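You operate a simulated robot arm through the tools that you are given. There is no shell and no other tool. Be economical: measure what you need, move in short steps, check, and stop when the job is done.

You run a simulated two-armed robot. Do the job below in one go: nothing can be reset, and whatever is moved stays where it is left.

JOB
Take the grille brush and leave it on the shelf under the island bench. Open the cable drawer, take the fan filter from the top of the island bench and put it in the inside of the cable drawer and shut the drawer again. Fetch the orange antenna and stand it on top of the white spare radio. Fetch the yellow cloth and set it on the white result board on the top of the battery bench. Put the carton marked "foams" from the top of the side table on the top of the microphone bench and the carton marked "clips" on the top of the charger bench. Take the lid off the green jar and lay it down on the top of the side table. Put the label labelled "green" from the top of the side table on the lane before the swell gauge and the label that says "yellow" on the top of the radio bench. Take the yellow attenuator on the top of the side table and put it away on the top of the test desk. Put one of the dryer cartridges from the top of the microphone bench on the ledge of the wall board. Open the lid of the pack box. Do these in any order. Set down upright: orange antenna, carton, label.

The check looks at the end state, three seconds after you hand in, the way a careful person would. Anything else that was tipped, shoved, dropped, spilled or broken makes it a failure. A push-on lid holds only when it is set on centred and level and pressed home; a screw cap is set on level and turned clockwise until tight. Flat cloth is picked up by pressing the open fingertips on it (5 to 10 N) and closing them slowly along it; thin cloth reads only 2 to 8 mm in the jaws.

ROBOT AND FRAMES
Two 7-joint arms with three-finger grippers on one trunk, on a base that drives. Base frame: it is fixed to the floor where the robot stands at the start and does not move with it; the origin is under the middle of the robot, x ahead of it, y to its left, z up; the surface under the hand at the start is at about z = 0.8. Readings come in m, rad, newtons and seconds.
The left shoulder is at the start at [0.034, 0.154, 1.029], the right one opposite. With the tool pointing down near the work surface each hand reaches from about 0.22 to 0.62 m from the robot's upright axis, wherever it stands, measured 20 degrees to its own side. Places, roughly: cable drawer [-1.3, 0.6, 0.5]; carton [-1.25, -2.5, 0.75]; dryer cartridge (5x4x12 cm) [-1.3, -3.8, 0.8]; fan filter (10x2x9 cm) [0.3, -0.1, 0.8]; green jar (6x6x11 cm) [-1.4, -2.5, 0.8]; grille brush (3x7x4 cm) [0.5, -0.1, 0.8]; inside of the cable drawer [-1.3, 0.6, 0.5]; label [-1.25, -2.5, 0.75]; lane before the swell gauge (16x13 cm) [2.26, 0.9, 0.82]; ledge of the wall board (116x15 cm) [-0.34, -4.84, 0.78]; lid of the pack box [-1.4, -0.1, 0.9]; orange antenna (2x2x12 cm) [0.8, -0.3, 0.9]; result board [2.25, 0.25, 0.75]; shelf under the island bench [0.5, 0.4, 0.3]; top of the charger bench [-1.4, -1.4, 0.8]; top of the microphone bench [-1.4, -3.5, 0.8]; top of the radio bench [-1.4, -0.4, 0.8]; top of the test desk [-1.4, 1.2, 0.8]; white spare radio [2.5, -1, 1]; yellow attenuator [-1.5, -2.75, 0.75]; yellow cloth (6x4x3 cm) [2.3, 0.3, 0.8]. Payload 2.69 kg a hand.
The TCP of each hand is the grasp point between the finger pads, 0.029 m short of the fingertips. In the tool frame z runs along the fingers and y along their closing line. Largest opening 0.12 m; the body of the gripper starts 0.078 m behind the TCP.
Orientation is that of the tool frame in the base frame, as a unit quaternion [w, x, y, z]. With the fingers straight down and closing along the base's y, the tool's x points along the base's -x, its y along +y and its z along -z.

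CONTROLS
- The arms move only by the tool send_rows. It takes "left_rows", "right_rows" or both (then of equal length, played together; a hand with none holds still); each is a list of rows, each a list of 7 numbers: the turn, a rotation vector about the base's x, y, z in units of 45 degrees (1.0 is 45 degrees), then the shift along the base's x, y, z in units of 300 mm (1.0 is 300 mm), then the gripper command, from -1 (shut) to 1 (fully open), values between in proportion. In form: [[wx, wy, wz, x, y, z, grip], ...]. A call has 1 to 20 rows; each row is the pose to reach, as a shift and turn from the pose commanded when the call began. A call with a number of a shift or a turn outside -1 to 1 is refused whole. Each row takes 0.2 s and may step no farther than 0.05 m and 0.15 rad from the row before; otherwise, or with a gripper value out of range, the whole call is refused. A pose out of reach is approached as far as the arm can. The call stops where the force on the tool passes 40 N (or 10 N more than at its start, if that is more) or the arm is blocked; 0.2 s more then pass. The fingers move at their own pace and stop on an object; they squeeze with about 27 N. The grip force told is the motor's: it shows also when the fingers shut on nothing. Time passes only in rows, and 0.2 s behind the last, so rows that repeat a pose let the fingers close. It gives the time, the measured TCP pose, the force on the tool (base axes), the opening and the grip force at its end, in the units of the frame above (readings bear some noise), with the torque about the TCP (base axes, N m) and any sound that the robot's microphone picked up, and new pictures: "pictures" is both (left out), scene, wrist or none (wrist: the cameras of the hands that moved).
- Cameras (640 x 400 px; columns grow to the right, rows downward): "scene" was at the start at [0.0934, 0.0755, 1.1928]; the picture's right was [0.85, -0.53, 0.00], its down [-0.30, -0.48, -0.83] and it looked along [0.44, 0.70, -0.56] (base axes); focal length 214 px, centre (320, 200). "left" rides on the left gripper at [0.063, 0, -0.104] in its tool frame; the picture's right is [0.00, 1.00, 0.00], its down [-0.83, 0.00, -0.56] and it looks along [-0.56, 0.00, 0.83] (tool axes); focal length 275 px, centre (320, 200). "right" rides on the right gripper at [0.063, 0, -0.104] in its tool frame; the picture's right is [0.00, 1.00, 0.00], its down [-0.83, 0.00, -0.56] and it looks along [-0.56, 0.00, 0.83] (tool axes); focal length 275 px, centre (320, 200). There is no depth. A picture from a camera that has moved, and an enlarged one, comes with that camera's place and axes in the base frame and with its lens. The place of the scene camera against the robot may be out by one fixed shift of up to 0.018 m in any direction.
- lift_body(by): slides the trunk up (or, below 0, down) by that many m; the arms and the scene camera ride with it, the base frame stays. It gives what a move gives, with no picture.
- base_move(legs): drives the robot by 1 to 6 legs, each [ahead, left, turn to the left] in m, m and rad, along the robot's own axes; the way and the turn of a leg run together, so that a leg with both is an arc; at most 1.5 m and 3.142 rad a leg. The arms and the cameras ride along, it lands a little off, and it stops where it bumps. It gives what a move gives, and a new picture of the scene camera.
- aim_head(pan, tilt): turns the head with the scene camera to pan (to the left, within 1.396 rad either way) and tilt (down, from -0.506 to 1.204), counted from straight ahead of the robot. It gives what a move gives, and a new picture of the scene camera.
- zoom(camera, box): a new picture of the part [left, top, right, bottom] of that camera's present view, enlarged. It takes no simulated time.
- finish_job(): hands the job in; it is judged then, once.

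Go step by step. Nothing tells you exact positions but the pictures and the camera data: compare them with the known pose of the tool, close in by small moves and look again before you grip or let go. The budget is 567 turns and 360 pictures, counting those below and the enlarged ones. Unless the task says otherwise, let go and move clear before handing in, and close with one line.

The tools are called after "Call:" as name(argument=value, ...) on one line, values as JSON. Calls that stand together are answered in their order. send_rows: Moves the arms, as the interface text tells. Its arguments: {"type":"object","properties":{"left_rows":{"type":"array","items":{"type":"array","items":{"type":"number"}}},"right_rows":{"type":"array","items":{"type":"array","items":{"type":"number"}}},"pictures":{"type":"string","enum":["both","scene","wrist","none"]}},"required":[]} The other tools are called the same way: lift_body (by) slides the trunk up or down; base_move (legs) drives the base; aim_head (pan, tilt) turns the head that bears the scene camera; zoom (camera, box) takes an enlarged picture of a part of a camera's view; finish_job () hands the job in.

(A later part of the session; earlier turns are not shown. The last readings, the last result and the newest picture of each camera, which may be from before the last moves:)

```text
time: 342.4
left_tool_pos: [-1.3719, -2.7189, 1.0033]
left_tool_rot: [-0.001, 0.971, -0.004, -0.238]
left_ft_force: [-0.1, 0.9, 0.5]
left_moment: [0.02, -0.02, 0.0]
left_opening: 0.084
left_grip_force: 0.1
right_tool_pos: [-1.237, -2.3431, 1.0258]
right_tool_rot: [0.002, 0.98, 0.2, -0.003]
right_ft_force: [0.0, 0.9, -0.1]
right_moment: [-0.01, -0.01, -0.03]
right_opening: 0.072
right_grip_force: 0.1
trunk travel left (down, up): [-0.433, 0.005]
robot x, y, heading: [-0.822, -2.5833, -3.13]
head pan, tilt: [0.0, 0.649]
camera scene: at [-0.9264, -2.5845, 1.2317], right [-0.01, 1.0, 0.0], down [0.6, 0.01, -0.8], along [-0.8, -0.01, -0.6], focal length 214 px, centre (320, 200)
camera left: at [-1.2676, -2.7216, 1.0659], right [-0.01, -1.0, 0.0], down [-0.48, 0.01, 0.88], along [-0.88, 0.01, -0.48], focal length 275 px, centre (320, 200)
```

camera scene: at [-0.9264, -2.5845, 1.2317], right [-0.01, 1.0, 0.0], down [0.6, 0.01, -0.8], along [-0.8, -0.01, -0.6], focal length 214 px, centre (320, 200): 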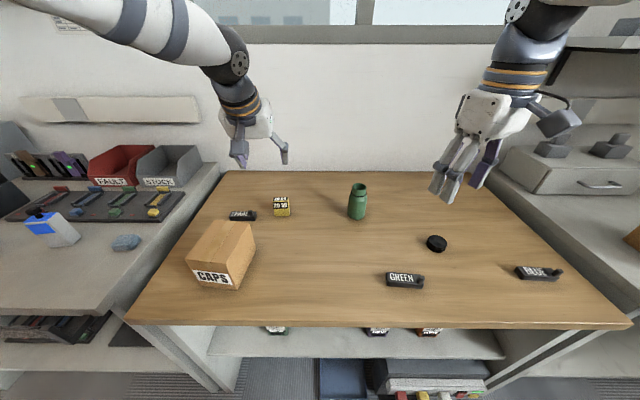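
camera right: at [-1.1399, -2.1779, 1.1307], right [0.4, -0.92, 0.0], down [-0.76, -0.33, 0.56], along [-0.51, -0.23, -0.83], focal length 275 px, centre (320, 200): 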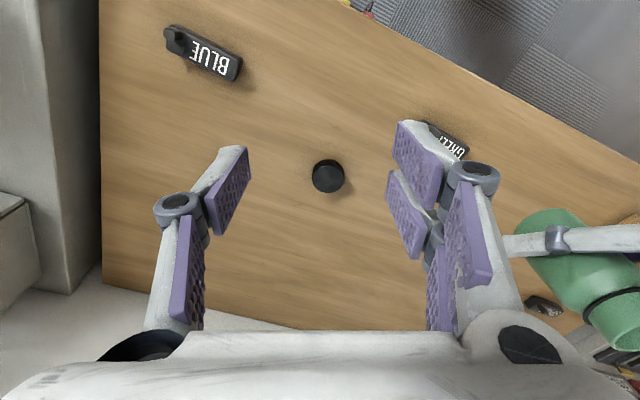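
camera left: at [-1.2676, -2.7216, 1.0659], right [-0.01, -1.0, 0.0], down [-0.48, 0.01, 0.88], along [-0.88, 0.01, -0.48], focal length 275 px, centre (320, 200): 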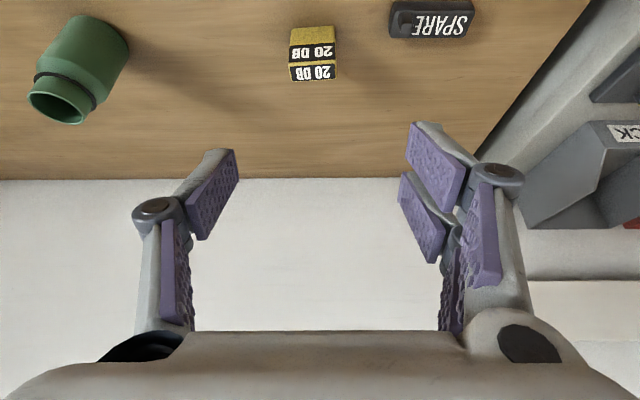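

Attenuator at about (-1.452, -2.712), 4.8 cm wide. Descend toward it.

Call:
send_rows(left_rows=[[0, 0, 0, -0.1, 0.01, -0.1, 0.3], [0, 0, 0, -0.18, 0.02, -0.22, 0.2], [0, 0, 0, -0.25, 0.023, -0.35, 0.2], [0, 0, 0, -0.267, 0.023, -0.48, 0.2]], pictures="wrist")

```text
time: 343.4
left_tool_pos: [-1.4524, -2.7123, 0.8592]
left_tool_rot: [0.0, 0.971, -0.005, -0.238]
left_ft_force: [-0.2, 0.3, 0.1]
left_moment: [0.0, 0.0, -0.01]
left_opening: 0.0721
left_grip_force: 0.0
right_tool_pos: [-1.2371, -2.3433, 1.0263]
right_tool_rot: [0.003, 0.98, 0.2, -0.002]
right_ft_force: [-0.3, 0.2, 0.7]
right_moment: [-0.01, 0.01, 0.01]
right_opening: 0.0719
right_grip_force: 0.1
trunk travel left (down, up): [-0.433, 0.005]
robot x, y, heading: [-0.8281, -2.5818, -3.133]
head pan, tilt: [0.0, 0.649]
camera left: at [-1.3478, -2.7149, 0.922], right [-0.01, -1.0, 0.0], down [-0.48, 0.01, 0.88], along [-0.88, 0.01, -0.48], focal length 275 px, centre (320, 200)
```

left: 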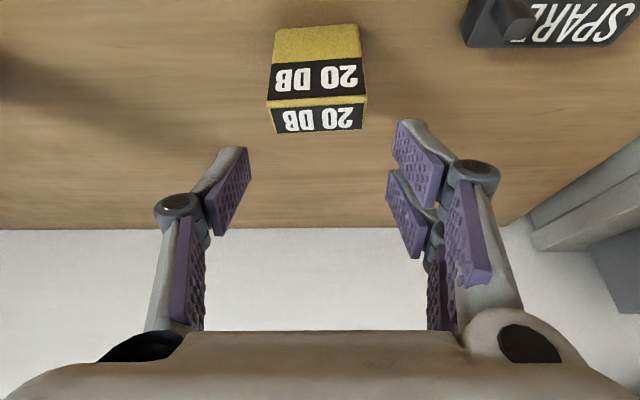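

Call:
send_rows(left_rows=[[0, 0, 0, 0, 0, -0.12, 0.2], [0, 0, 0, 0, 0, -0.2, 0.2], [0, 0, 0, 0, 0, -0.2, -0.3], [0, 0, 0, 0, 0, -0.2, -0.8], [0, 0, 0, 0, 0, -0.2, -0.8]], pictures="wrist")

```text
time: 344.6
left_tool_pos: [-1.4521, -2.7132, 0.7994]
left_tool_rot: [-0.001, 0.971, -0.004, -0.238]
left_ft_force: [0.7, 0.1, -0.5]
left_moment: [0.0, -0.01, 0.01]
left_opening: 0.0472
left_grip_force: 26.6
right_tool_pos: [-1.2378, -2.3432, 1.0263]
right_tool_rot: [0.002, 0.98, 0.2, -0.003]
right_ft_force: [0.3, -0.5, 1.2]
right_moment: [0.02, 0.01, 0.04]
right_opening: 0.0717
right_grip_force: 0.1
trunk travel left (down, up): [-0.433, 0.005]
robot x, y, heading: [-0.8267, -2.5842, -3.131]
head pan, tilt: [0.0, 0.649]
camera left: at [-1.3472, -2.7148, 0.8632], right [-0.01, -1.0, 0.0], down [-0.48, 0.01, 0.88], along [-0.88, 0.01, -0.48], focal length 275 px, centre (320, 200)
```

left: 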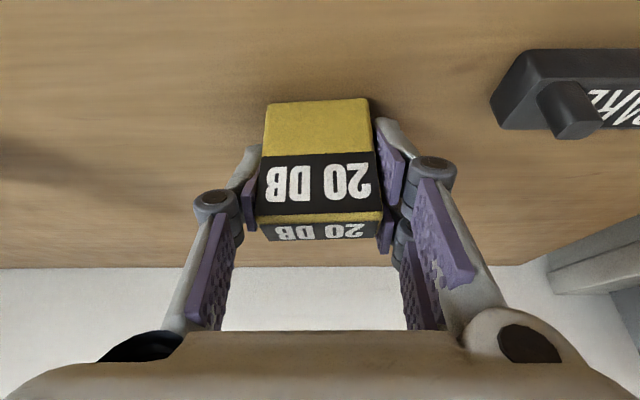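

Gripped the attenuator. Lift and retract it; meanwhile rotate the right hand for the GREEN label.

Call:
send_rows(left_rows=[[0, 0, 0, 0, 0, 0.12, -0.8], [0, 0, 0, 0, 0, 0.27, -0.8], [0, 0, 0, 0.03, 0, 0.42, -0.8], [0, 0, 0, 0.1, 0, 0.55, -0.8], [0, 0, 0, 0.2, 0, 0.65, -0.8], [0, 0, 0, 0.32, 0, 0.72, -0.8], [0, 0, 0, 0.46, 0, 0.75, -0.8]], right_rows=[[0, 0, -0.17, 0, 0, 0, 0.2], [0, 0, -0.34, 0, 0, 0, 0.2], [0, 0, -0.51, 0, 0, 0, 0.2], [0, 0, -0.68, 0, 0, 0, 0.2], [0, 0, -0.85, 0, 0, 0, 0.2], [0, 0, -1, 0, 0, 0, 0.2], [0, 0, -1, 0, 0, 0, 0.2]], pictures="none")

Call:
send_rows(right_rows=[[0, 0, -0.18, 0.02, -0.02, 0, 0.2], [0, 0, -0.36, 0.05, -0.05, 0, 0.2], [0, 0, -0.54, 0.08, -0.08, 0, 0.2], [0, 0, -0.72, 0.11, -0.11, 0, 0.2], [0, 0, -0.9, 0.13, -0.14, 0, 0.2], [0, 0, -1, 0.15, -0.17, 0, 0.2]], pictures="none")

Call:
send_rows(right_rows=[[0, 0, -0.18, 0, 0, -0.1, 0.2], [0, 0, -0.36, 0, 0, -0.2, 0.2], [0, 0, -0.51, 0, 0, -0.3, 0.2]], pictures="wrist")

```text
time: 346.2
left_tool_pos: [-1.3118, -2.713, 1.0264]
left_tool_rot: [0.0, 0.971, -0.003, -0.239]
left_ft_force: [-0.2, 0.1, -0.8]
left_moment: [0.03, 0.04, 0.01]
left_opening: 0.0474
left_grip_force: 26.9
right_tool_pos: [-1.2359, -2.3436, 1.0259]
right_tool_rot: [0.002, 0.982, -0.19, -0.004]
right_ft_force: [0.5, 0.3, -0.1]
right_moment: [-0.01, 0.04, -0.01]
right_opening: 0.0719
right_grip_force: 0.0
trunk travel left (down, up): [-0.433, 0.005]
robot x, y, heading: [-0.8257, -2.5835, -3.137]
head pan, tilt: [0.0, 0.649]
```

```text
time: 347.6
left_tool_pos: [-1.3139, -2.7128, 1.0244]
left_tool_rot: [0.0, 0.971, -0.003, -0.237]
left_ft_force: [-0.2, 0.6, -0.6]
left_moment: [-0.01, -0.02, -0.02]
left_opening: 0.0472
left_grip_force: 27.2
right_tool_pos: [-1.1974, -2.3916, 1.0223]
right_tool_rot: [0.005, 0.832, -0.555, 0.006]
right_ft_force: [-0.2, 0.4, 0.5]
right_moment: [0.0, 0.0, 0.01]
right_opening: 0.0718
right_grip_force: 0.1
right hand out of reach, approached as far as the arm can: row 6
trunk travel left (down, up): [-0.433, 0.005]
robot x, y, heading: [-0.8279, -2.5878, -3.133]
head pan, tilt: [0.0, 0.649]
```

```text
time: 348.4
left_tool_pos: [-1.3143, -2.7123, 1.0258]
left_tool_rot: [-0.001, 0.971, -0.003, -0.238]
left_ft_force: [-0.4, -0.3, -1.5]
left_moment: [0.0, 0.03, 0.01]
left_opening: 0.0474
left_grip_force: 26.9
right_tool_pos: [-1.1976, -2.393, 0.9355]
right_tool_rot: [0.0, 0.707, -0.707, -0.004]
right_ft_force: [0.5, 0.3, -0.4]
right_moment: [-0.02, 0.02, -0.01]
right_opening: 0.072
right_grip_force: 0.0
trunk travel left (down, up): [-0.433, 0.005]
robot x, y, heading: [-0.83, -2.5816, -3.128]
head pan, tilt: [0.0, 0.649]
camera right: at [-1.1963, -2.4568, 1.0393], right [-1.0, -0.01, 0.0], down [0.0, 0.83, 0.56], along [-0.01, 0.56, -0.83], focal length 275 px, centre (320, 200)
```

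right: 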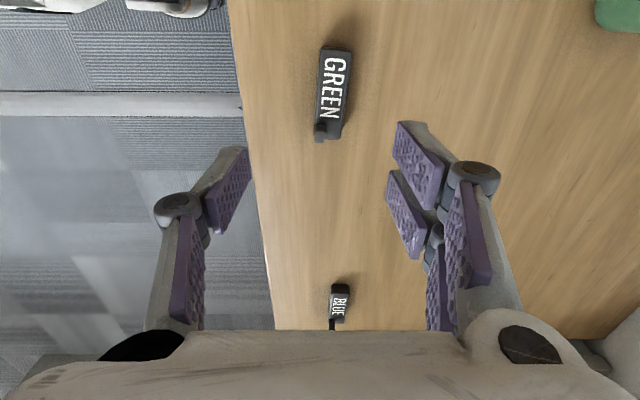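

GREEN label at (-1.210, -2.395), yaw ≈ -5°. Descend and grip.

Call:
send_rows(right_rows=[[0, 0, -0.1, -0.02, -0.007, -0.08, 0.2], [0, 0, -0.107, -0.04, -0.007, -0.2, 0.2], [0, 0, -0.107, -0.04, -0.007, -0.33, 0.2]], pictures="wrist")

```text
time: 349.2
left_tool_pos: [-1.3135, -2.7132, 1.0255]
left_tool_rot: [0.0, 0.971, -0.003, -0.237]
left_ft_force: [0.2, 0.1, -0.5]
left_moment: [-0.03, -0.04, 0.01]
left_opening: 0.0475
left_grip_force: 27.4
right_tool_pos: [-1.2091, -2.3947, 0.8348]
right_tool_rot: [0.002, -0.679, 0.734, 0.003]
right_ft_force: [0.6, 0.4, -0.6]
right_moment: [-0.01, -0.04, 0.01]
right_opening: 0.0718
right_grip_force: 0.1
trunk travel left (down, up): [-0.433, 0.005]
robot x, y, heading: [-0.8254, -2.5828, -3.126]
head pan, tilt: [0.0, 0.649]
camera right: at [-1.2131, -2.4588, 0.9387], right [-1.0, 0.08, 0.0], down [0.06, 0.82, 0.56], along [0.04, 0.56, -0.83], focal length 275 px, centre (320, 200)
```

right: 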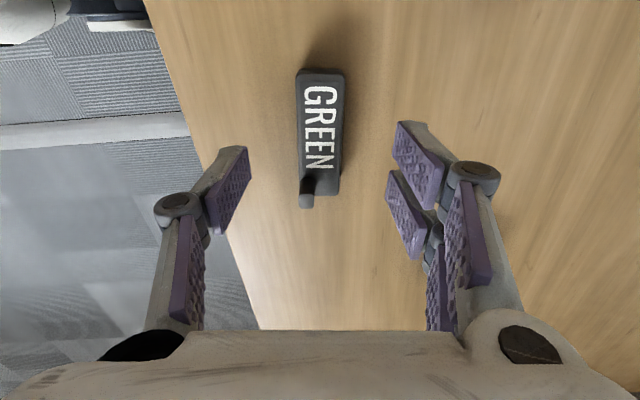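

Call:
send_rows(right_rows=[[0, 0, 0, 0, 0, -0.1, 0.2], [0, 0, 0, 0, 0, -0.135, 0.2], [0, 0, 0, 0, 0, -0.135, -0.4], [0, 0, 0, 0, 0, -0.135, -1], [0, 0, 0, 0, 0, -0.135, -1]], pictures="none")

Call:
send_rows(right_rows=[[0, 0, 0, 0, 0, 0.1, -1], [0, 0, 0, 0, 0, 0.25, -1], [0, 0, 0, 0, 0, 0.4, -1], [0, 0, 0, 0.05, 0.1, 0.5, -1], [0, 0, 0, 0.1, 0.22, 0.6, -1], [0, 0, 0, 0.15, 0.34, 0.7, -1]], pictures="both")

```text
time: 350.4
left_tool_pos: [-1.3126, -2.7117, 1.0263]
left_tool_rot: [0.0, 0.971, -0.003, -0.238]
left_ft_force: [-1.0, -0.3, -1.2]
left_moment: [-0.04, 0.0, 0.0]
left_opening: 0.0476
left_grip_force: 27.1
right_tool_pos: [-1.2083, -2.3961, 0.7953]
right_tool_rot: [0.0, -0.677, 0.736, 0.003]
right_ft_force: [-0.6, -0.3, -0.2]
right_moment: [0.01, 0.0, 0.01]
right_opening: 0.0273
right_grip_force: 27.1
trunk travel left (down, up): [-0.433, 0.005]
robot x, y, heading: [-0.8284, -2.5846, -3.13]
head pan, tilt: [0.0, 0.649]
```

```text
time: 351.8
left_tool_pos: [-1.3124, -2.7115, 1.0266]
left_tool_rot: [-0.001, 0.971, -0.003, -0.238]
left_ft_force: [-0.5, -0.3, -1.5]
left_moment: [0.0, 0.01, 0.0]
left_opening: 0.0477
left_grip_force: 27.5
right_tool_pos: [-1.1643, -2.2936, 1.0048]
right_tool_rot: [0.0, -0.678, 0.735, 0.003]
right_ft_force: [0.2, 0.3, 0.3]
right_moment: [-0.02, 0.01, 0.02]
right_opening: 0.0272
right_grip_force: 26.8
trunk travel left (down, up): [-0.433, 0.005]
robot x, y, heading: [-0.8278, -2.5828, -3.135]
head pan, tilt: [0.0, 0.649]
camera scene: at [-0.9256, -2.5842, 1.2319], right [-0.01, 1.0, 0.0], down [0.6, 0.01, -0.8], along [-0.8, -0.01, -0.6], focal length 214 px, centre (320, 200)
camera right: at [-1.168, -2.3573, 1.1092], right [-1.0, 0.08, 0.0], down [0.06, 0.83, 0.56], along [0.04, 0.56, -0.83], focal length 275 px, centre (320, 200)
```

scene: 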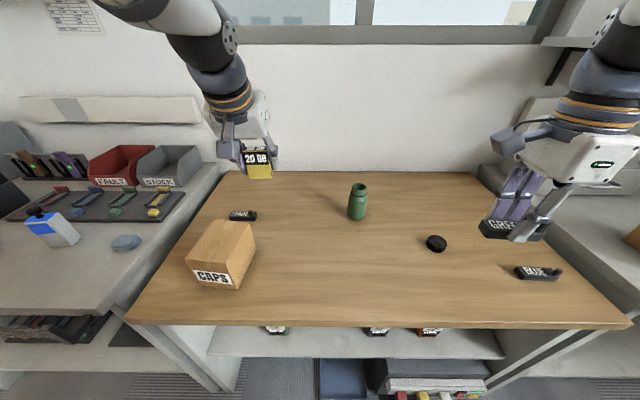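
right: 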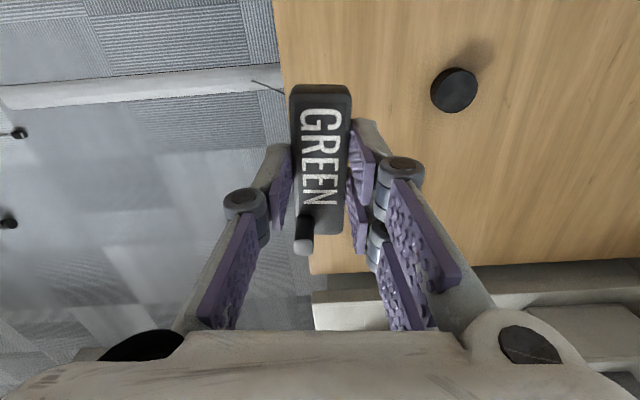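

Both held. Drive back and north to the test desk.

Call:
base_move(legs=[[-0.33, 0, 0], [0, -1.3, 0], [0, -1.3, 0]])

Call:
base_move(legs=[[0, -1.15, 0]])

```text
time: 373.4
left_tool_pos: [-0.9959, -0.1173, 1.0257]
left_tool_rot: [-0.003, 0.971, -0.009, -0.238]
left_ft_force: [-0.5, -0.1, -1.1]
left_moment: [0.0, 0.01, 0.0]
left_opening: 0.0474
left_grip_force: 27.2
right_tool_pos: [-0.8423, 0.3009, 1.0047]
right_tool_rot: [0.0, -0.674, 0.739, 0.002]
right_ft_force: [0.0, -0.4, -0.2]
right_moment: [-0.02, 0.0, -0.03]
right_opening: 0.0273
right_grip_force: 26.7
trunk travel left (down, up): [-0.433, 0.005]
robot x, y, heading: [-0.5103, 0.0065, 3.139]
head pan, tilt: [0.0, 0.649]
camera scene: at [-0.6073, 0.0069, 1.2318], right [0.0, 1.0, 0.0], down [0.6, 0.0, -0.8], along [-0.8, 0.0, -0.6], focal length 214 px, centre (320, 200)
```

scene: 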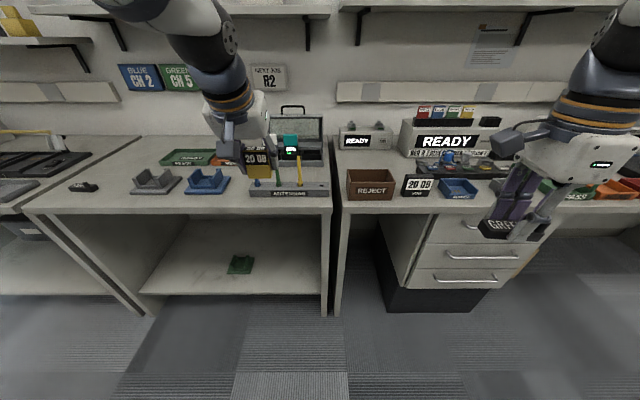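

```text
time: 382.5
left_tool_pos: [-0.9942, 1.0252, 1.0256]
left_tool_rot: [-0.001, 0.971, -0.007, -0.238]
left_ft_force: [-0.6, 0.5, -0.6]
left_moment: [0.01, 0.03, 0.05]
left_opening: 0.0473
left_grip_force: 26.9
right_tool_pos: [-0.8423, 1.4423, 1.004]
right_tool_rot: [0.001, -0.674, 0.738, 0.003]
right_ft_force: [-0.1, 0.4, -0.7]
right_moment: [0.04, 0.02, 0.03]
right_opening: 0.0269
right_grip_force: 27.3
trunk travel left (down, up): [-0.433, 0.005]
robot x, y, heading: [-0.5096, 1.1524, -3.138]
head pan, tilt: [0.0, 0.649]
camera scene: at [-0.6062, 1.15, 1.2318], right [0.0, 1.0, 0.0], down [0.6, 0.0, -0.8], along [-0.8, 0.0, -0.6], focal length 214 px, centre (320, 200)
```

scene: 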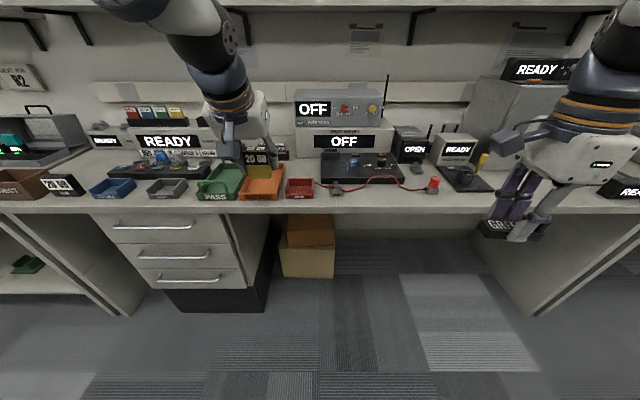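

Call:
zoom(camera="scene", box=[140, 90, 540, 230])

```text
1.60 times, centred on (340, 160) of scene
camera zoom: at [-0.6062, 1.15, 1.2318], right [0.0, 1.0, 0.0], down [0.6, 0.0, -0.8], along [-0.8, 0.0, -0.6], focal length 343 px, centre (288, 264)
```

zoom: 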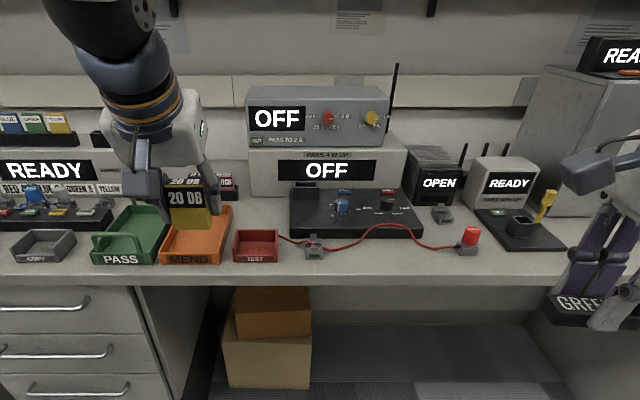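

Call:
aim_head(pan=-0.7, tilt=0.55)

```text
time: 383.6
left_tool_pos: [-0.9953, 1.0256, 1.0252]
left_tool_rot: [-0.002, 0.971, -0.008, -0.238]
left_ft_force: [0.8, 1.2, -1.6]
left_moment: [-0.05, 0.01, -0.04]
left_opening: 0.0471
left_grip_force: 27.3
right_tool_pos: [-0.843, 1.4425, 1.0039]
right_tool_rot: [-0.001, -0.674, 0.739, 0.003]
right_ft_force: [-0.2, 0.2, -0.5]
right_moment: [0.02, 0.02, -0.02]
right_opening: 0.0272
right_grip_force: 26.7
trunk travel left (down, up): [-0.433, 0.005]
robot x, y, heading: [-0.5096, 1.1511, -3.144]
head pan, tilt: [-0.7, 0.55]
camera scene: at [-0.6049, 1.1704, 1.2352], right [0.23, 0.97, 0.0], down [0.56, -0.13, -0.82], along [-0.8, 0.19, -0.57], focal length 214 px, centre (320, 200)
```

scene: 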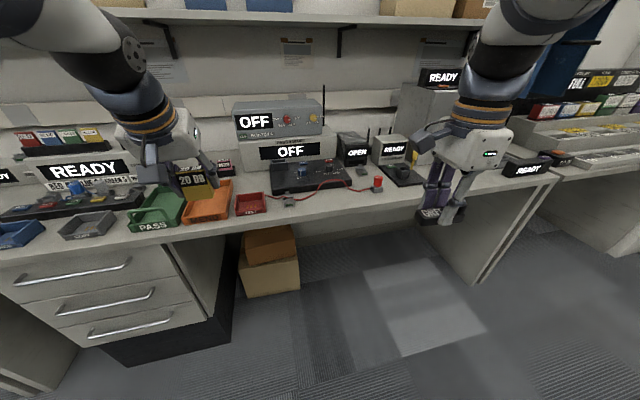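

The right part of the desk looks free. Move along to check it.

Call:
base_move(legs=[[0, -0.7, 0]])

Call:
aim_head(pan=0.0, tilt=0.65)

```text
time: 389.4
left_tool_pos: [-0.994, 1.7265, 1.0257]
left_tool_rot: [-0.001, 0.971, -0.008, -0.238]
left_ft_force: [0.2, 0.7, 0.1]
left_moment: [0.03, 0.01, 0.01]
left_opening: 0.0472
left_grip_force: 27.1
right_tool_pos: [-0.8413, 2.1442, 1.0043]
right_tool_rot: [0.0, -0.674, 0.739, 0.002]
right_ft_force: [-0.3, 1.3, -0.7]
right_moment: [-0.02, 0.01, -0.01]
right_opening: 0.027
right_grip_force: 27.3
trunk travel left (down, up): [-0.433, 0.005]
robot x, y, heading: [-0.5055, 1.8536, 3.145]
head pan, tilt: [-0.7, 0.55]
camera scene: at [-0.6053, 1.8711, 1.2364], right [0.23, 0.97, 0.0], down [0.55, -0.13, -0.83], along [-0.8, 0.19, -0.56], focal length 214 px, centre (320, 200)
```

scene: 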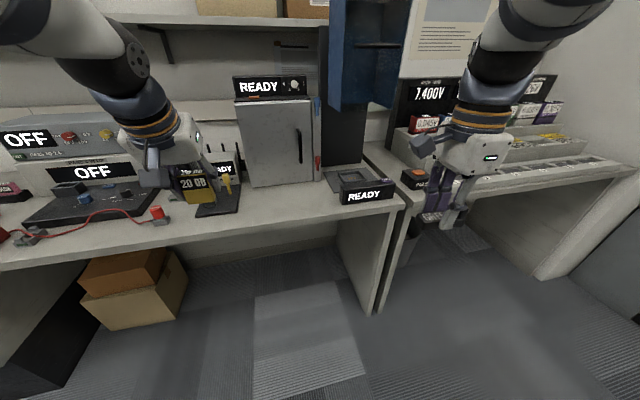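

```text
time: 390.4
left_tool_pos: [-0.9952, 1.7264, 1.0254]
left_tool_rot: [-0.002, 0.971, -0.008, -0.237]
left_ft_force: [0.6, -0.1, -2.2]
left_moment: [0.01, 0.03, -0.01]
left_opening: 0.0473
left_grip_force: 26.8
right_tool_pos: [-0.8413, 2.1443, 1.0047]
right_tool_rot: [0.0, -0.674, 0.739, 0.003]
right_ft_force: [-0.6, 0.6, -0.6]
right_moment: [-0.02, -0.01, 0.01]
right_opening: 0.0272
right_grip_force: 27.3
trunk travel left (down, up): [-0.433, 0.005]
robot x, y, heading: [-0.5071, 1.849, 3.145]
head pan, tilt: [0.0, 0.649]
camera scene: at [-0.6061, 1.8508, 1.2318], right [0.0, 1.0, 0.0], down [0.6, 0.0, -0.8], along [-0.8, 0.0, -0.6], focal length 214 px, centre (320, 200)
```

scene: 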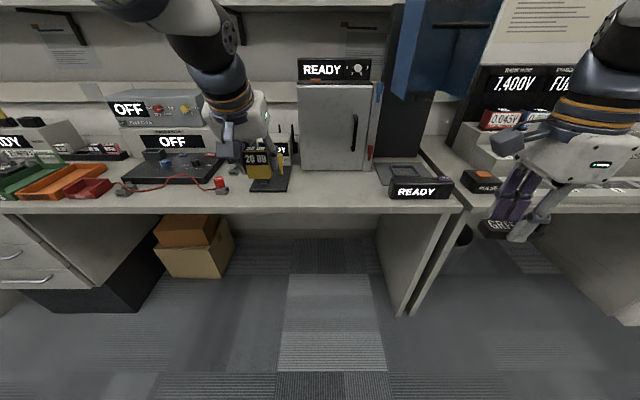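

Free spot in front of the cabinet at about (-1.20, 1.90). Drive there and view.

Call:
base_move(legs=[[0.2, -0.17, 0]])

Call:
send_rows(left_rows=[[0, 0, 0, 0, 0, -0.14, -0.8], [0, 0, 0, 0, 0, -0.28, -0.8]], pictures="both")

```text
time: 392.4
left_tool_pos: [-1.194, 1.8924, 1.0255]
left_tool_rot: [-0.002, 0.971, -0.008, -0.238]
left_ft_force: [-1.7, 0.4, -2.0]
left_moment: [0.0, 0.01, 0.01]
left_opening: 0.047
left_grip_force: 27.6
right_tool_pos: [-1.0412, 2.3107, 1.004]
right_tool_rot: [0.0, -0.675, 0.738, 0.002]
right_ft_force: [0.3, -0.9, -0.2]
right_moment: [0.0, -0.03, 0.01]
right_opening: 0.0269
right_grip_force: 26.9
trunk travel left (down, up): [-0.433, 0.005]
robot x, y, heading: [-0.708, 2.0147, -3.136]
head pan, tilt: [0.0, 0.649]
camera scene: at [-0.8049, 2.0187, 1.2318], right [0.0, 1.0, 0.0], down [0.6, 0.0, -0.8], along [-0.8, 0.0, -0.6], focal length 214 px, centre (320, 200)
```

scene: 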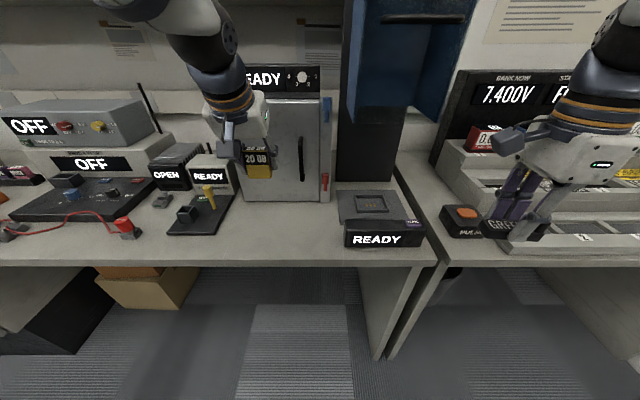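

```text
time: 393.0
left_tool_pos: [-1.1926, 1.8934, 0.9403]
left_tool_rot: [-0.002, 0.971, -0.006, -0.238]
left_ft_force: [-0.3, 0.3, -0.5]
left_moment: [0.01, -0.01, -0.02]
left_opening: 0.0474
left_grip_force: 26.9
right_tool_pos: [-1.0413, 2.3103, 1.0035]
right_tool_rot: [0.001, -0.674, 0.738, 0.004]
right_ft_force: [-0.4, -0.3, -0.1]
right_moment: [0.0, 0.03, 0.0]
right_opening: 0.0269
right_grip_force: 27.2
trunk travel left (down, up): [-0.433, 0.005]
robot x, y, heading: [-0.7015, 2.0179, -3.143]
head pan, tilt: [0.0, 0.649]
camera scene: at [-0.8051, 2.0183, 1.2317], right [0.0, 1.0, 0.0], down [0.6, 0.0, -0.8], along [-0.8, 0.0, -0.6], focal length 214 px, centre (320, 200)
camera left: at [-1.0882, 1.8906, 1.004], right [-0.02, -1.0, 0.0], down [-0.48, 0.01, 0.88], along [-0.88, 0.01, -0.48], focal length 275 px, centre (320, 200)
```

scene: 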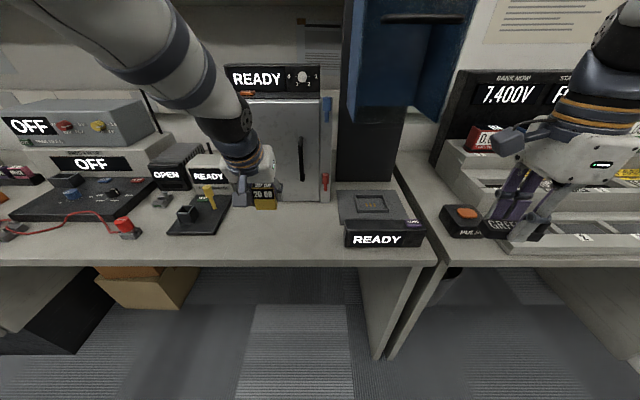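
left: 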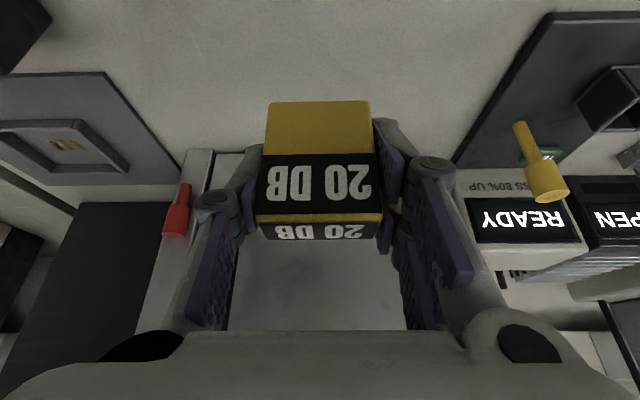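

Call:
send_rows(left_rows=[[0, 0, 0, 0, 0, -0.14, -0.8], [0, 0, 0, 0, 0, -0.27, -0.8], [0, 0, 0, 0, 0, -0.315, -0.8]], pictures="none")

Call:
send_rows(left_rows=[[0, 0, 0, 0, 0, -0.01, -0.8], [0, 0, 0, 0, 0, -0.02, -0.8]], pictures="none")

```text
time: 393.8
left_tool_pos: [-1.1916, 1.8923, 0.8469]
left_tool_rot: [-0.002, 0.971, -0.007, -0.239]
left_ft_force: [0.8, 0.3, -1.0]
left_moment: [-0.01, -0.01, 0.02]
left_opening: 0.0473
left_grip_force: 27.1
right_tool_pos: [-1.041, 2.3112, 1.0048]
right_tool_rot: [0.001, -0.675, 0.738, 0.002]
right_ft_force: [-0.4, -0.7, -0.4]
right_moment: [0.0, 0.01, -0.02]
right_opening: 0.0273
right_grip_force: 27.0
trunk travel left (down, up): [-0.433, 0.005]
robot x, y, heading: [-0.7028, 2.0174, -3.141]
head pan, tilt: [0.0, 0.649]
```

```text
time: 394.4
left_tool_pos: [-1.1917, 1.8939, 0.841]
left_tool_rot: [-0.001, 0.971, -0.007, -0.237]
left_ft_force: [0.7, -0.8, -1.5]
left_moment: [0.04, -0.02, 0.0]
left_opening: 0.0474
left_grip_force: 27.2
right_tool_pos: [-1.0403, 2.3107, 1.0044]
right_tool_rot: [0.002, -0.675, 0.738, 0.003]
right_ft_force: [0.3, 0.1, 0.2]
right_moment: [-0.03, -0.01, 0.0]
right_opening: 0.0272
right_grip_force: 26.4
trunk travel left (down, up): [-0.433, 0.005]
robot x, y, heading: [-0.7017, 2.0206, -3.14]
head pan, tilt: [0.0, 0.649]
```

Call:
send_rows(left_rows=[[0, 0, 0, 0, 0, -0.01, -0.8]], pictures="none")

Call:
send_rows(left_rows=[[0, 0, 0, 0, 0, -0.01, -0.8]], pictures="none")

```text
time: 394.8
left_tool_pos: [-1.1931, 1.8932, 0.8405]
left_tool_rot: [-0.001, 0.971, -0.007, -0.24]
left_ft_force: [1.3, 0.4, 6.5]
left_moment: [0.17, -0.14, 0.01]
left_opening: 0.0473
left_grip_force: 27.4
right_tool_pos: [-1.0404, 2.311, 1.0049]
right_tool_rot: [0.0, -0.674, 0.738, 0.002]
right_ft_force: [-0.4, -0.8, 0.0]
right_moment: [0.0, 0.02, 0.01]
right_opening: 0.0273
right_grip_force: 26.7
trunk travel left (down, up): [-0.433, 0.005]
robot x, y, heading: [-0.7068, 2.018, -3.138]
head pan, tilt: [0.0, 0.649]
```

```text
time: 395.2
left_tool_pos: [-1.1934, 1.893, 0.8392]
left_tool_rot: [-0.002, 0.97, -0.006, -0.241]
left_ft_force: [3.9, 0.0, 18.9]
left_moment: [0.02, -0.15, 0.06]
left_opening: 0.0479
left_grip_force: 26.8
right_tool_pos: [-1.0382, 2.3105, 1.0058]
right_tool_rot: [-0.001, -0.675, 0.738, 0.004]
right_ft_force: [0.8, -0.1, -0.4]
right_moment: [-0.02, -0.01, 0.02]
right_opening: 0.0271
right_grip_force: 27.2
trunk travel left (down, up): [-0.433, 0.005]
robot x, y, heading: [-0.7077, 2.0188, -3.136]
head pan, tilt: [0.0, 0.649]
```

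Contact. Release and rise.

Call:
send_rows(left_rows=[[0, 0, 0, 0, 0, 0.008, -0.1], [0, 0, 0, 0, 0, 0.008, 0.2], [0, 0, 0, 0.03, 0, 0.1, 0.2], [0, 0, 0, 0.08, 0, 0.23, 0.2], [0, 0, 0, 0.13, 0, 0.37, 0.2], [0, 0, 0, 0.2, 0, 0.5, 0.2], [0, 0, 0, 0.3, 0, 0.6, 0.2]], pictures="both")

```text
time: 396.8
left_tool_pos: [-1.1296, 1.8951, 0.9724]
left_tool_rot: [-0.003, 0.976, -0.01, -0.22]
left_ft_force: [-0.8, -0.2, -0.1]
left_moment: [-0.02, 0.01, 0.03]
left_opening: 0.0716
left_grip_force: 0.1
left hand out of reach, approached as far as the arm can: row 6, 7
right_tool_pos: [-1.0401, 2.3113, 1.0041]
right_tool_rot: [0.0, -0.675, 0.738, 0.003]
right_ft_force: [-0.4, 0.2, -0.1]
right_moment: [-0.02, -0.02, 0.0]
right_opening: 0.0271
right_grip_force: 27.0
trunk travel left (down, up): [-0.433, 0.005]
robot x, y, heading: [-0.7024, 2.0182, -3.142]
head pan, tilt: [0.0, 0.649]
camera scene: at [-0.8047, 2.0192, 1.2317], right [0.0, 1.0, 0.0], down [0.6, 0.0, -0.8], along [-0.8, 0.0, -0.6], focal length 214 px, centre (320, 200)
camera left: at [-1.0277, 1.8922, 1.039], right [-0.03, -1.0, 0.0], down [-0.51, 0.01, 0.86], along [-0.86, 0.02, -0.51], focal length 275 px, centre (320, 200)
```

scene: 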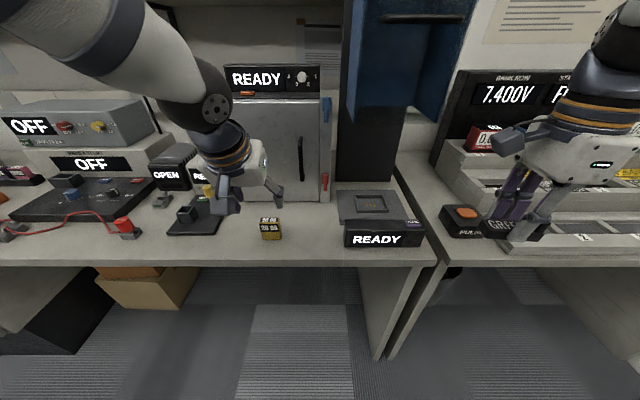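
left: 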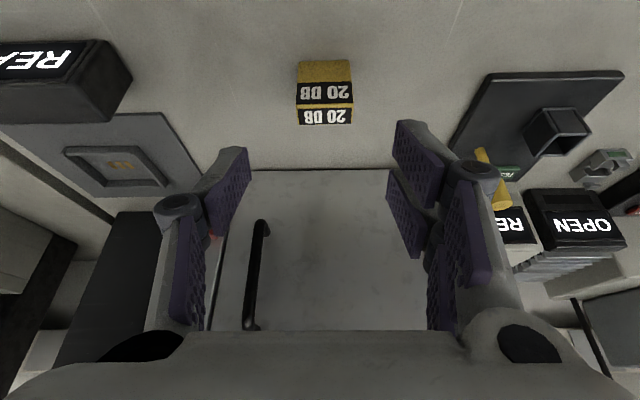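

Attenuator is put away. Now carry the GREEN label around the island's south end, facing north to reach the antenna on the way.

Call:
base_move(legs=[[-0.27, 0, 0], [0, 1.45, 0], [0, 1.45, 0], [0, 0, -1.57]])

Call:
aim_head(pan=-1.2, tilt=0.5)

```text
time: 424.4
left_tool_pos: [-0.5749, -0.4663, 0.9718]
left_tool_rot: [0.159, -0.679, 0.701, 0.151]
left_ft_force: [0.3, 0.5, 0.2]
left_moment: [0.02, 0.01, 0.0]
left_opening: 0.0721
left_grip_force: 0.1
right_tool_pos: [-0.161, -0.5605, 1.0047]
right_tool_rot: [0.002, 0.05, 0.999, 0.002]
right_ft_force: [0.2, -0.6, -0.4]
right_moment: [-0.01, 0.02, 0.02]
right_opening: 0.0269
right_grip_force: 27.0
trunk travel left (down, up): [-0.433, 0.005]
robot x, y, heading: [-0.4587, -0.8922, 1.564]
head pan, tilt: [0.0, 0.649]
camera scene: at [-0.4603, -0.7964, 1.2318], right [1.0, -0.01, 0.0], down [-0.01, -0.6, -0.8], along [0.01, 0.8, -0.6], focal length 214 px, centre (320, 200)
```

scene: 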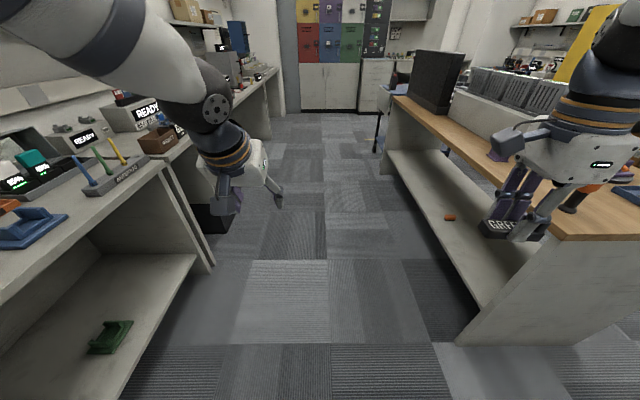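

```text
time: 425.8
left_tool_pos: [-0.5754, -0.467, 0.9716]
left_tool_rot: [0.159, -0.679, 0.7, 0.152]
left_ft_force: [0.6, -0.6, -1.2]
left_moment: [-0.01, 0.0, 0.01]
left_opening: 0.0721
left_grip_force: 0.1
right_tool_pos: [-0.1615, -0.5599, 1.0052]
right_tool_rot: [0.002, 0.049, 0.999, 0.003]
right_ft_force: [-1.2, 0.2, 0.3]
right_moment: [0.01, 0.02, 0.04]
right_opening: 0.027
right_grip_force: 27.4
trunk travel left (down, up): [-0.433, 0.005]
robot x, y, heading: [-0.4573, -0.8904, 1.566]
head pan, tilt: [-1.201, 0.499]
camera scene: at [-0.4398, -0.7969, 1.2379], right [0.97, -0.24, 0.0], down [-0.13, -0.53, -0.84], along [0.2, 0.81, -0.55], focal length 214 px, centre (320, 200)
```

scene: 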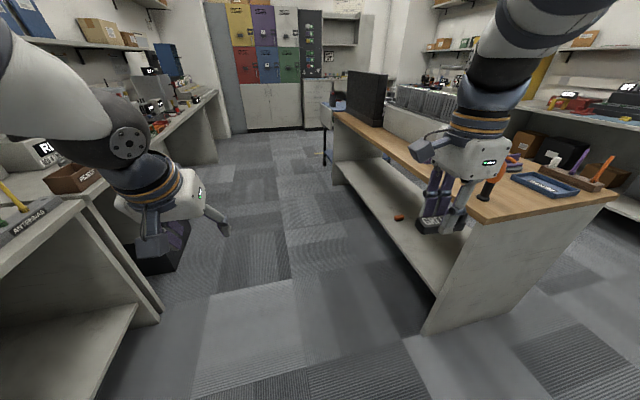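

Back off a little for clearance past the drill, then strafe east to the antenna.

Call:
base_move(legs=[[-0.12, 0, 0], [0, -1.2, 0]])

Call:
aim_head(pan=0.0, tilt=0.55)

```text
time: 436.0
left_tool_pos: [0.6124, -0.5955, 0.9727]
left_tool_rot: [0.159, -0.68, 0.7, 0.151]
left_ft_force: [0.4, 0.5, 0.2]
left_moment: [0.01, 0.0, -0.01]
left_opening: 0.0719
left_grip_force: 0.1
right_tool_pos: [1.0278, -0.6877, 1.0042]
right_tool_rot: [0.002, 0.049, 0.999, 0.002]
right_ft_force: [0.8, 0.1, 0.3]
right_moment: [0.0, 0.01, -0.02]
right_opening: 0.0273
right_grip_force: 26.9
trunk travel left (down, up): [-0.433, 0.005]
robot x, y, heading: [0.7317, -1.0179, 1.566]
head pan, tilt: [-1.201, 0.499]
camera scene: at [0.7499, -0.9252, 1.2405], right [0.97, -0.24, 0.0], down [-0.12, -0.51, -0.85], along [0.2, 0.83, -0.52], focal length 214 px, centre (320, 200)
```

scene: 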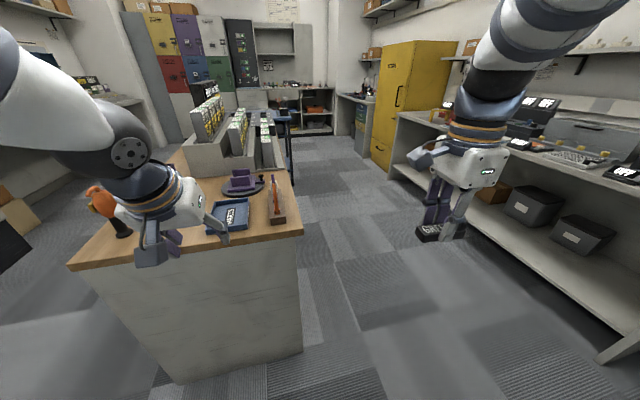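

```text
time: 437.4
left_tool_pos: [0.6116, -0.5959, 0.9725]
left_tool_rot: [0.159, -0.68, 0.7, 0.151]
left_ft_force: [0.4, 0.6, -0.2]
left_moment: [0.02, 0.02, -0.03]
left_opening: 0.0715
left_grip_force: 0.1
right_tool_pos: [1.027, -0.6877, 1.0044]
right_tool_rot: [0.002, 0.05, 0.999, 0.002]
right_ft_force: [-0.5, -1.0, -0.6]
right_moment: [0.0, 0.01, -0.01]
right_opening: 0.027
right_grip_force: 26.6
trunk travel left (down, up): [-0.433, 0.005]
robot x, y, heading: [0.7294, -1.0214, 1.566]
head pan, tilt: [0.0, 0.55]
camera scene: at [0.7291, -0.9225, 1.2406], right [1.0, -0.01, 0.0], down [0.0, -0.52, -0.85], along [0.01, 0.85, -0.52], focal length 214 px, centre (320, 200)
```

scene: 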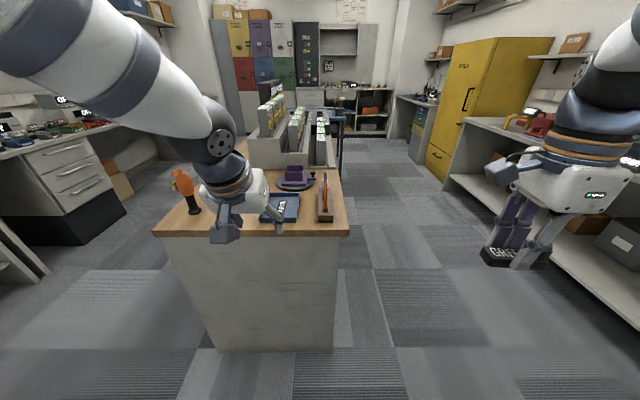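

Call:
zoom(camera="scene", box=[240, 130, 400, 250])

```text
3.33 times, centred on (320, 190) of scene
camera zoom: at [0.7291, -0.9225, 1.2406], right [1.0, -0.01, 0.0], down [0.0, -0.52, -0.85], along [0.01, 0.85, -0.52], focal length 715 px, centre (320, 233)
```

zoom: 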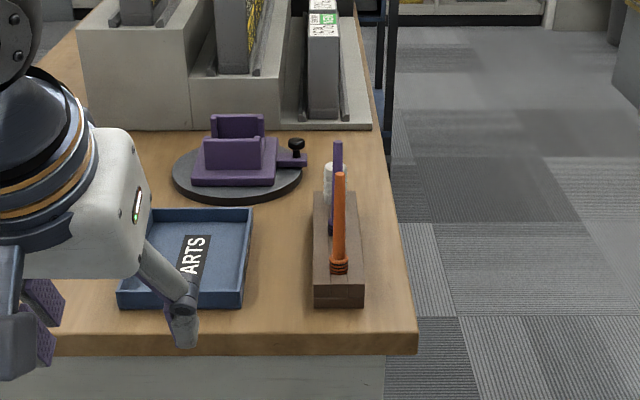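

The orange antenna stands at the near end of the rack at about (0.755, -0.357). Straighten and raise the left hand, then move closer.

Call:
send_rows(left_rows=[[-0.12, 0, 0, 0, 0, 0.08, 0], [-0.24, 0.01, 0, 0, 0, 0.16, 0], [-0.36, 0.02, 0, 0, 0, 0.24, 0], [-0.48, 0.02, 0, 0, 0, 0.3, 0], [-0.562, 0.024, 0, 0, 0, 0.35, 0]], pictures="none")

Call:
base_move(legs=[[0.14, -0.1, 0]])

Call:
send_rows(left_rows=[[0, 0, 0, 0.05, 0.08, 0, -0.2], [0, 0, 0, 0.1, 0.15, 0, -0.2]], pictures="wrist")

```text
time: 438.6
left_tool_pos: [0.613, -0.5954, 1.0783]
left_tool_rot: [-0.002, -0.697, 0.718, 0.001]
left_ft_force: [-0.3, 0.3, -0.5]
left_moment: [-0.04, 0.0, -0.02]
left_opening: 0.0603
left_grip_force: 0.1
right_tool_pos: [1.0273, -0.6873, 1.0049]
right_tool_rot: [0.002, 0.049, 0.999, 0.002]
right_ft_force: [0.0, -0.6, 0.0]
right_moment: [0.0, 0.03, -0.03]
right_opening: 0.027
right_grip_force: 27.0
trunk travel left (down, up): [-0.433, 0.005]
robot x, y, heading: [0.7279, -1.0233, 1.568]
head pan, tilt: [0.0, 0.55]
```

```text
time: 440.1
left_tool_pos: [0.7133, -0.4578, 1.0773]
left_tool_rot: [-0.001, -0.697, 0.717, 0.002]
left_ft_force: [0.0, 0.3, 0.6]
left_moment: [0.0, 0.02, -0.01]
left_opening: 0.0598
left_grip_force: 0.0
right_tool_pos: [1.1283, -0.5506, 1.0039]
right_tool_rot: [0.002, 0.048, 0.999, 0.003]
right_ft_force: [0.3, -0.8, -0.6]
right_moment: [-0.03, 0.0, 0.0]
right_opening: 0.027
right_grip_force: 27.7
trunk travel left (down, up): [-0.433, 0.005]
robot x, y, heading: [0.8303, -0.8845, 1.571]
head pan, tilt: [0.0, 0.55]
camera scene: at [0.8296, -0.7845, 1.2406], right [1.0, -0.01, 0.0], down [0.0, -0.52, -0.85], along [0.0, 0.85, -0.52], focal length 214 px, centre (320, 200)
```

scene: 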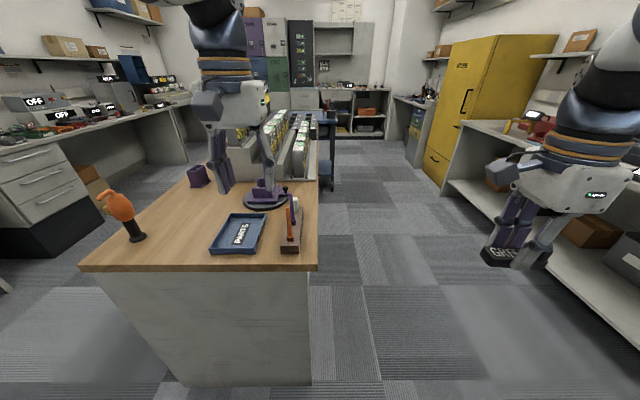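

```text
time: 440.7
left_tool_pos: [0.7425, -0.412, 1.0776]
left_tool_rot: [0.0, -0.697, 0.717, 0.001]
left_ft_force: [0.6, 0.0, 0.1]
left_moment: [0.02, 0.0, 0.03]
left_opening: 0.048
left_grip_force: 0.0
right_tool_pos: [1.1273, -0.5507, 1.0033]
right_tool_rot: [0.002, 0.048, 0.999, 0.001]
right_ft_force: [0.3, -0.9, -0.4]
right_moment: [0.01, 0.0, -0.01]
right_opening: 0.0272
right_grip_force: 27.2
trunk travel left (down, up): [-0.433, 0.005]
robot x, y, heading: [0.834, -0.8856, 1.566]
head pan, tilt: [0.0, 0.55]
camera left: at [0.7414, -0.4772, 1.181], right [-1.0, 0.03, 0.0], down [0.03, 0.83, 0.56], along [0.02, 0.56, -0.83], focal length 275 px, centre (320, 200)
```

left: 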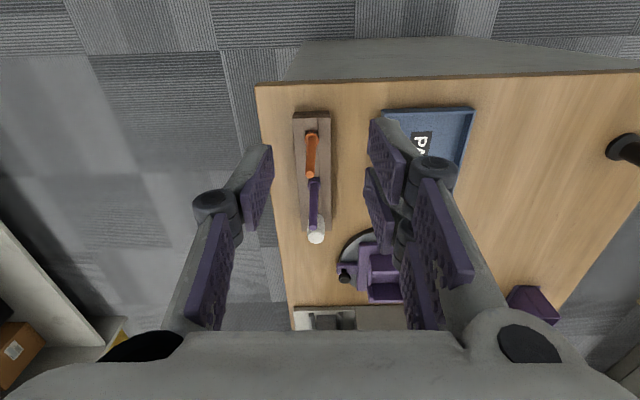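

Antenna at about (0.757, -0.341). Move above and descend with fingers straddling it.

Call:
send_rows(left_rows=[[0, 0, 0, 0.03, 0.12, 0, -0.2], [0, 0, 0, 0.048, 0.237, 0, -0.3], [0, 0, 0, 0.048, 0.237, -0.15, -0.3], [0, 0, 0, 0.048, 0.237, -0.3, -0.3]], pictures="wrist")

```text
time: 441.7
left_tool_pos: [0.7583, -0.3513, 0.9858]
left_tool_rot: [0.0, -0.697, 0.717, 0.003]
left_ft_force: [0.6, 0.6, -0.4]
left_moment: [0.01, 0.03, 0.05]
left_opening: 0.042
left_grip_force: 0.0
left hand out of reach, approached as far as the arm can: row 1, 2, 3, 4
right_tool_pos: [1.1282, -0.551, 1.0044]
right_tool_rot: [0.001, 0.048, 0.999, 0.002]
right_ft_force: [-0.3, -0.3, -0.5]
right_moment: [-0.01, -0.02, 0.0]
right_opening: 0.0271
right_grip_force: 26.7
trunk travel left (down, up): [-0.433, 0.005]
robot x, y, heading: [0.8311, -0.8823, 1.567]
head pan, tilt: [0.0, 0.55]
camera left: at [0.7552, -0.4157, 1.0889], right [-1.0, 0.03, 0.0], down [0.03, 0.83, 0.56], along [0.02, 0.56, -0.83], focal length 275 px, centre (320, 200)
```

left: 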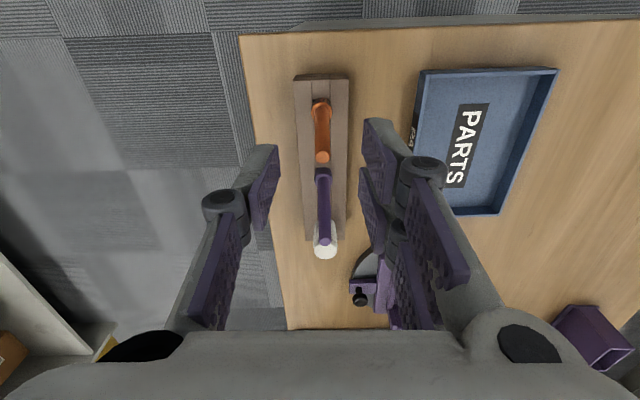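

Call:
base_move(legs=[[0.06, 0, 0]])

Call:
send_rows(left_rows=[[0, 0, 0, 0, -0.08, 0.02, -0.3], [0, 0, 0, 0, -0.17, 0.02, -0.3]], pictures="wrist")

```text
time: 442.6
left_tool_pos: [0.7568, -0.2898, 0.9851]
left_tool_rot: [-0.001, -0.698, 0.717, 0.001]
left_ft_force: [0.1, 0.5, -0.5]
left_moment: [-0.05, 0.0, 0.0]
left_opening: 0.0421
left_grip_force: 0.1
right_tool_pos: [1.1281, -0.4901, 1.0042]
right_tool_rot: [0.002, 0.049, 0.999, 0.002]
right_ft_force: [-0.3, -0.3, 0.1]
right_moment: [-0.08, 0.0, -0.02]
right_opening: 0.0271
right_grip_force: 27.0
trunk travel left (down, up): [-0.433, 0.005]
robot x, y, heading: [0.8289, -0.822, 1.563]
head pan, tilt: [0.0, 0.55]
camera scene: at [0.8295, -0.7239, 1.2406], right [1.0, -0.01, 0.0], down [0.0, -0.52, -0.85], along [0.01, 0.85, -0.52], focal length 214 px, centre (320, 200)
```

scene: 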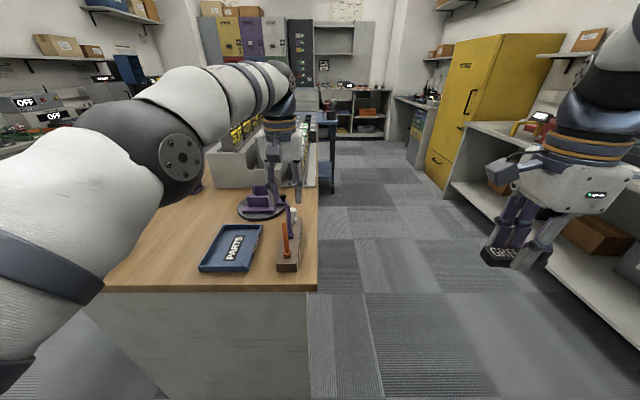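

```text
time: 443.2
left_tool_pos: [0.7576, -0.3413, 0.9914]
left_tool_rot: [0.0, -0.698, 0.716, 0.002]
left_ft_force: [0.3, -0.3, 0.1]
left_moment: [0.04, -0.07, 0.0]
left_opening: 0.0417
left_grip_force: 0.0
right_tool_pos: [1.1278, -0.4913, 1.0042]
right_tool_rot: [0.002, 0.049, 0.999, 0.002]
right_ft_force: [0.1, 0.7, -1.7]
right_moment: [0.02, 0.01, 0.0]
right_opening: 0.027
right_grip_force: 26.9
trunk travel left (down, up): [-0.433, 0.005]
robot x, y, heading: [0.8341, -0.8242, 1.566]
head pan, tilt: [0.0, 0.55]
camera left: at [0.7556, -0.4065, 1.0947], right [-1.0, 0.03, 0.0], down [0.03, 0.83, 0.56], along [0.02, 0.56, -0.83], focal length 275 px, centre (320, 200)
```

left: 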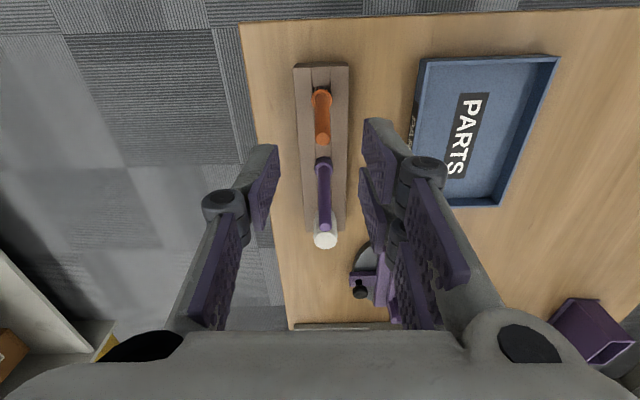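

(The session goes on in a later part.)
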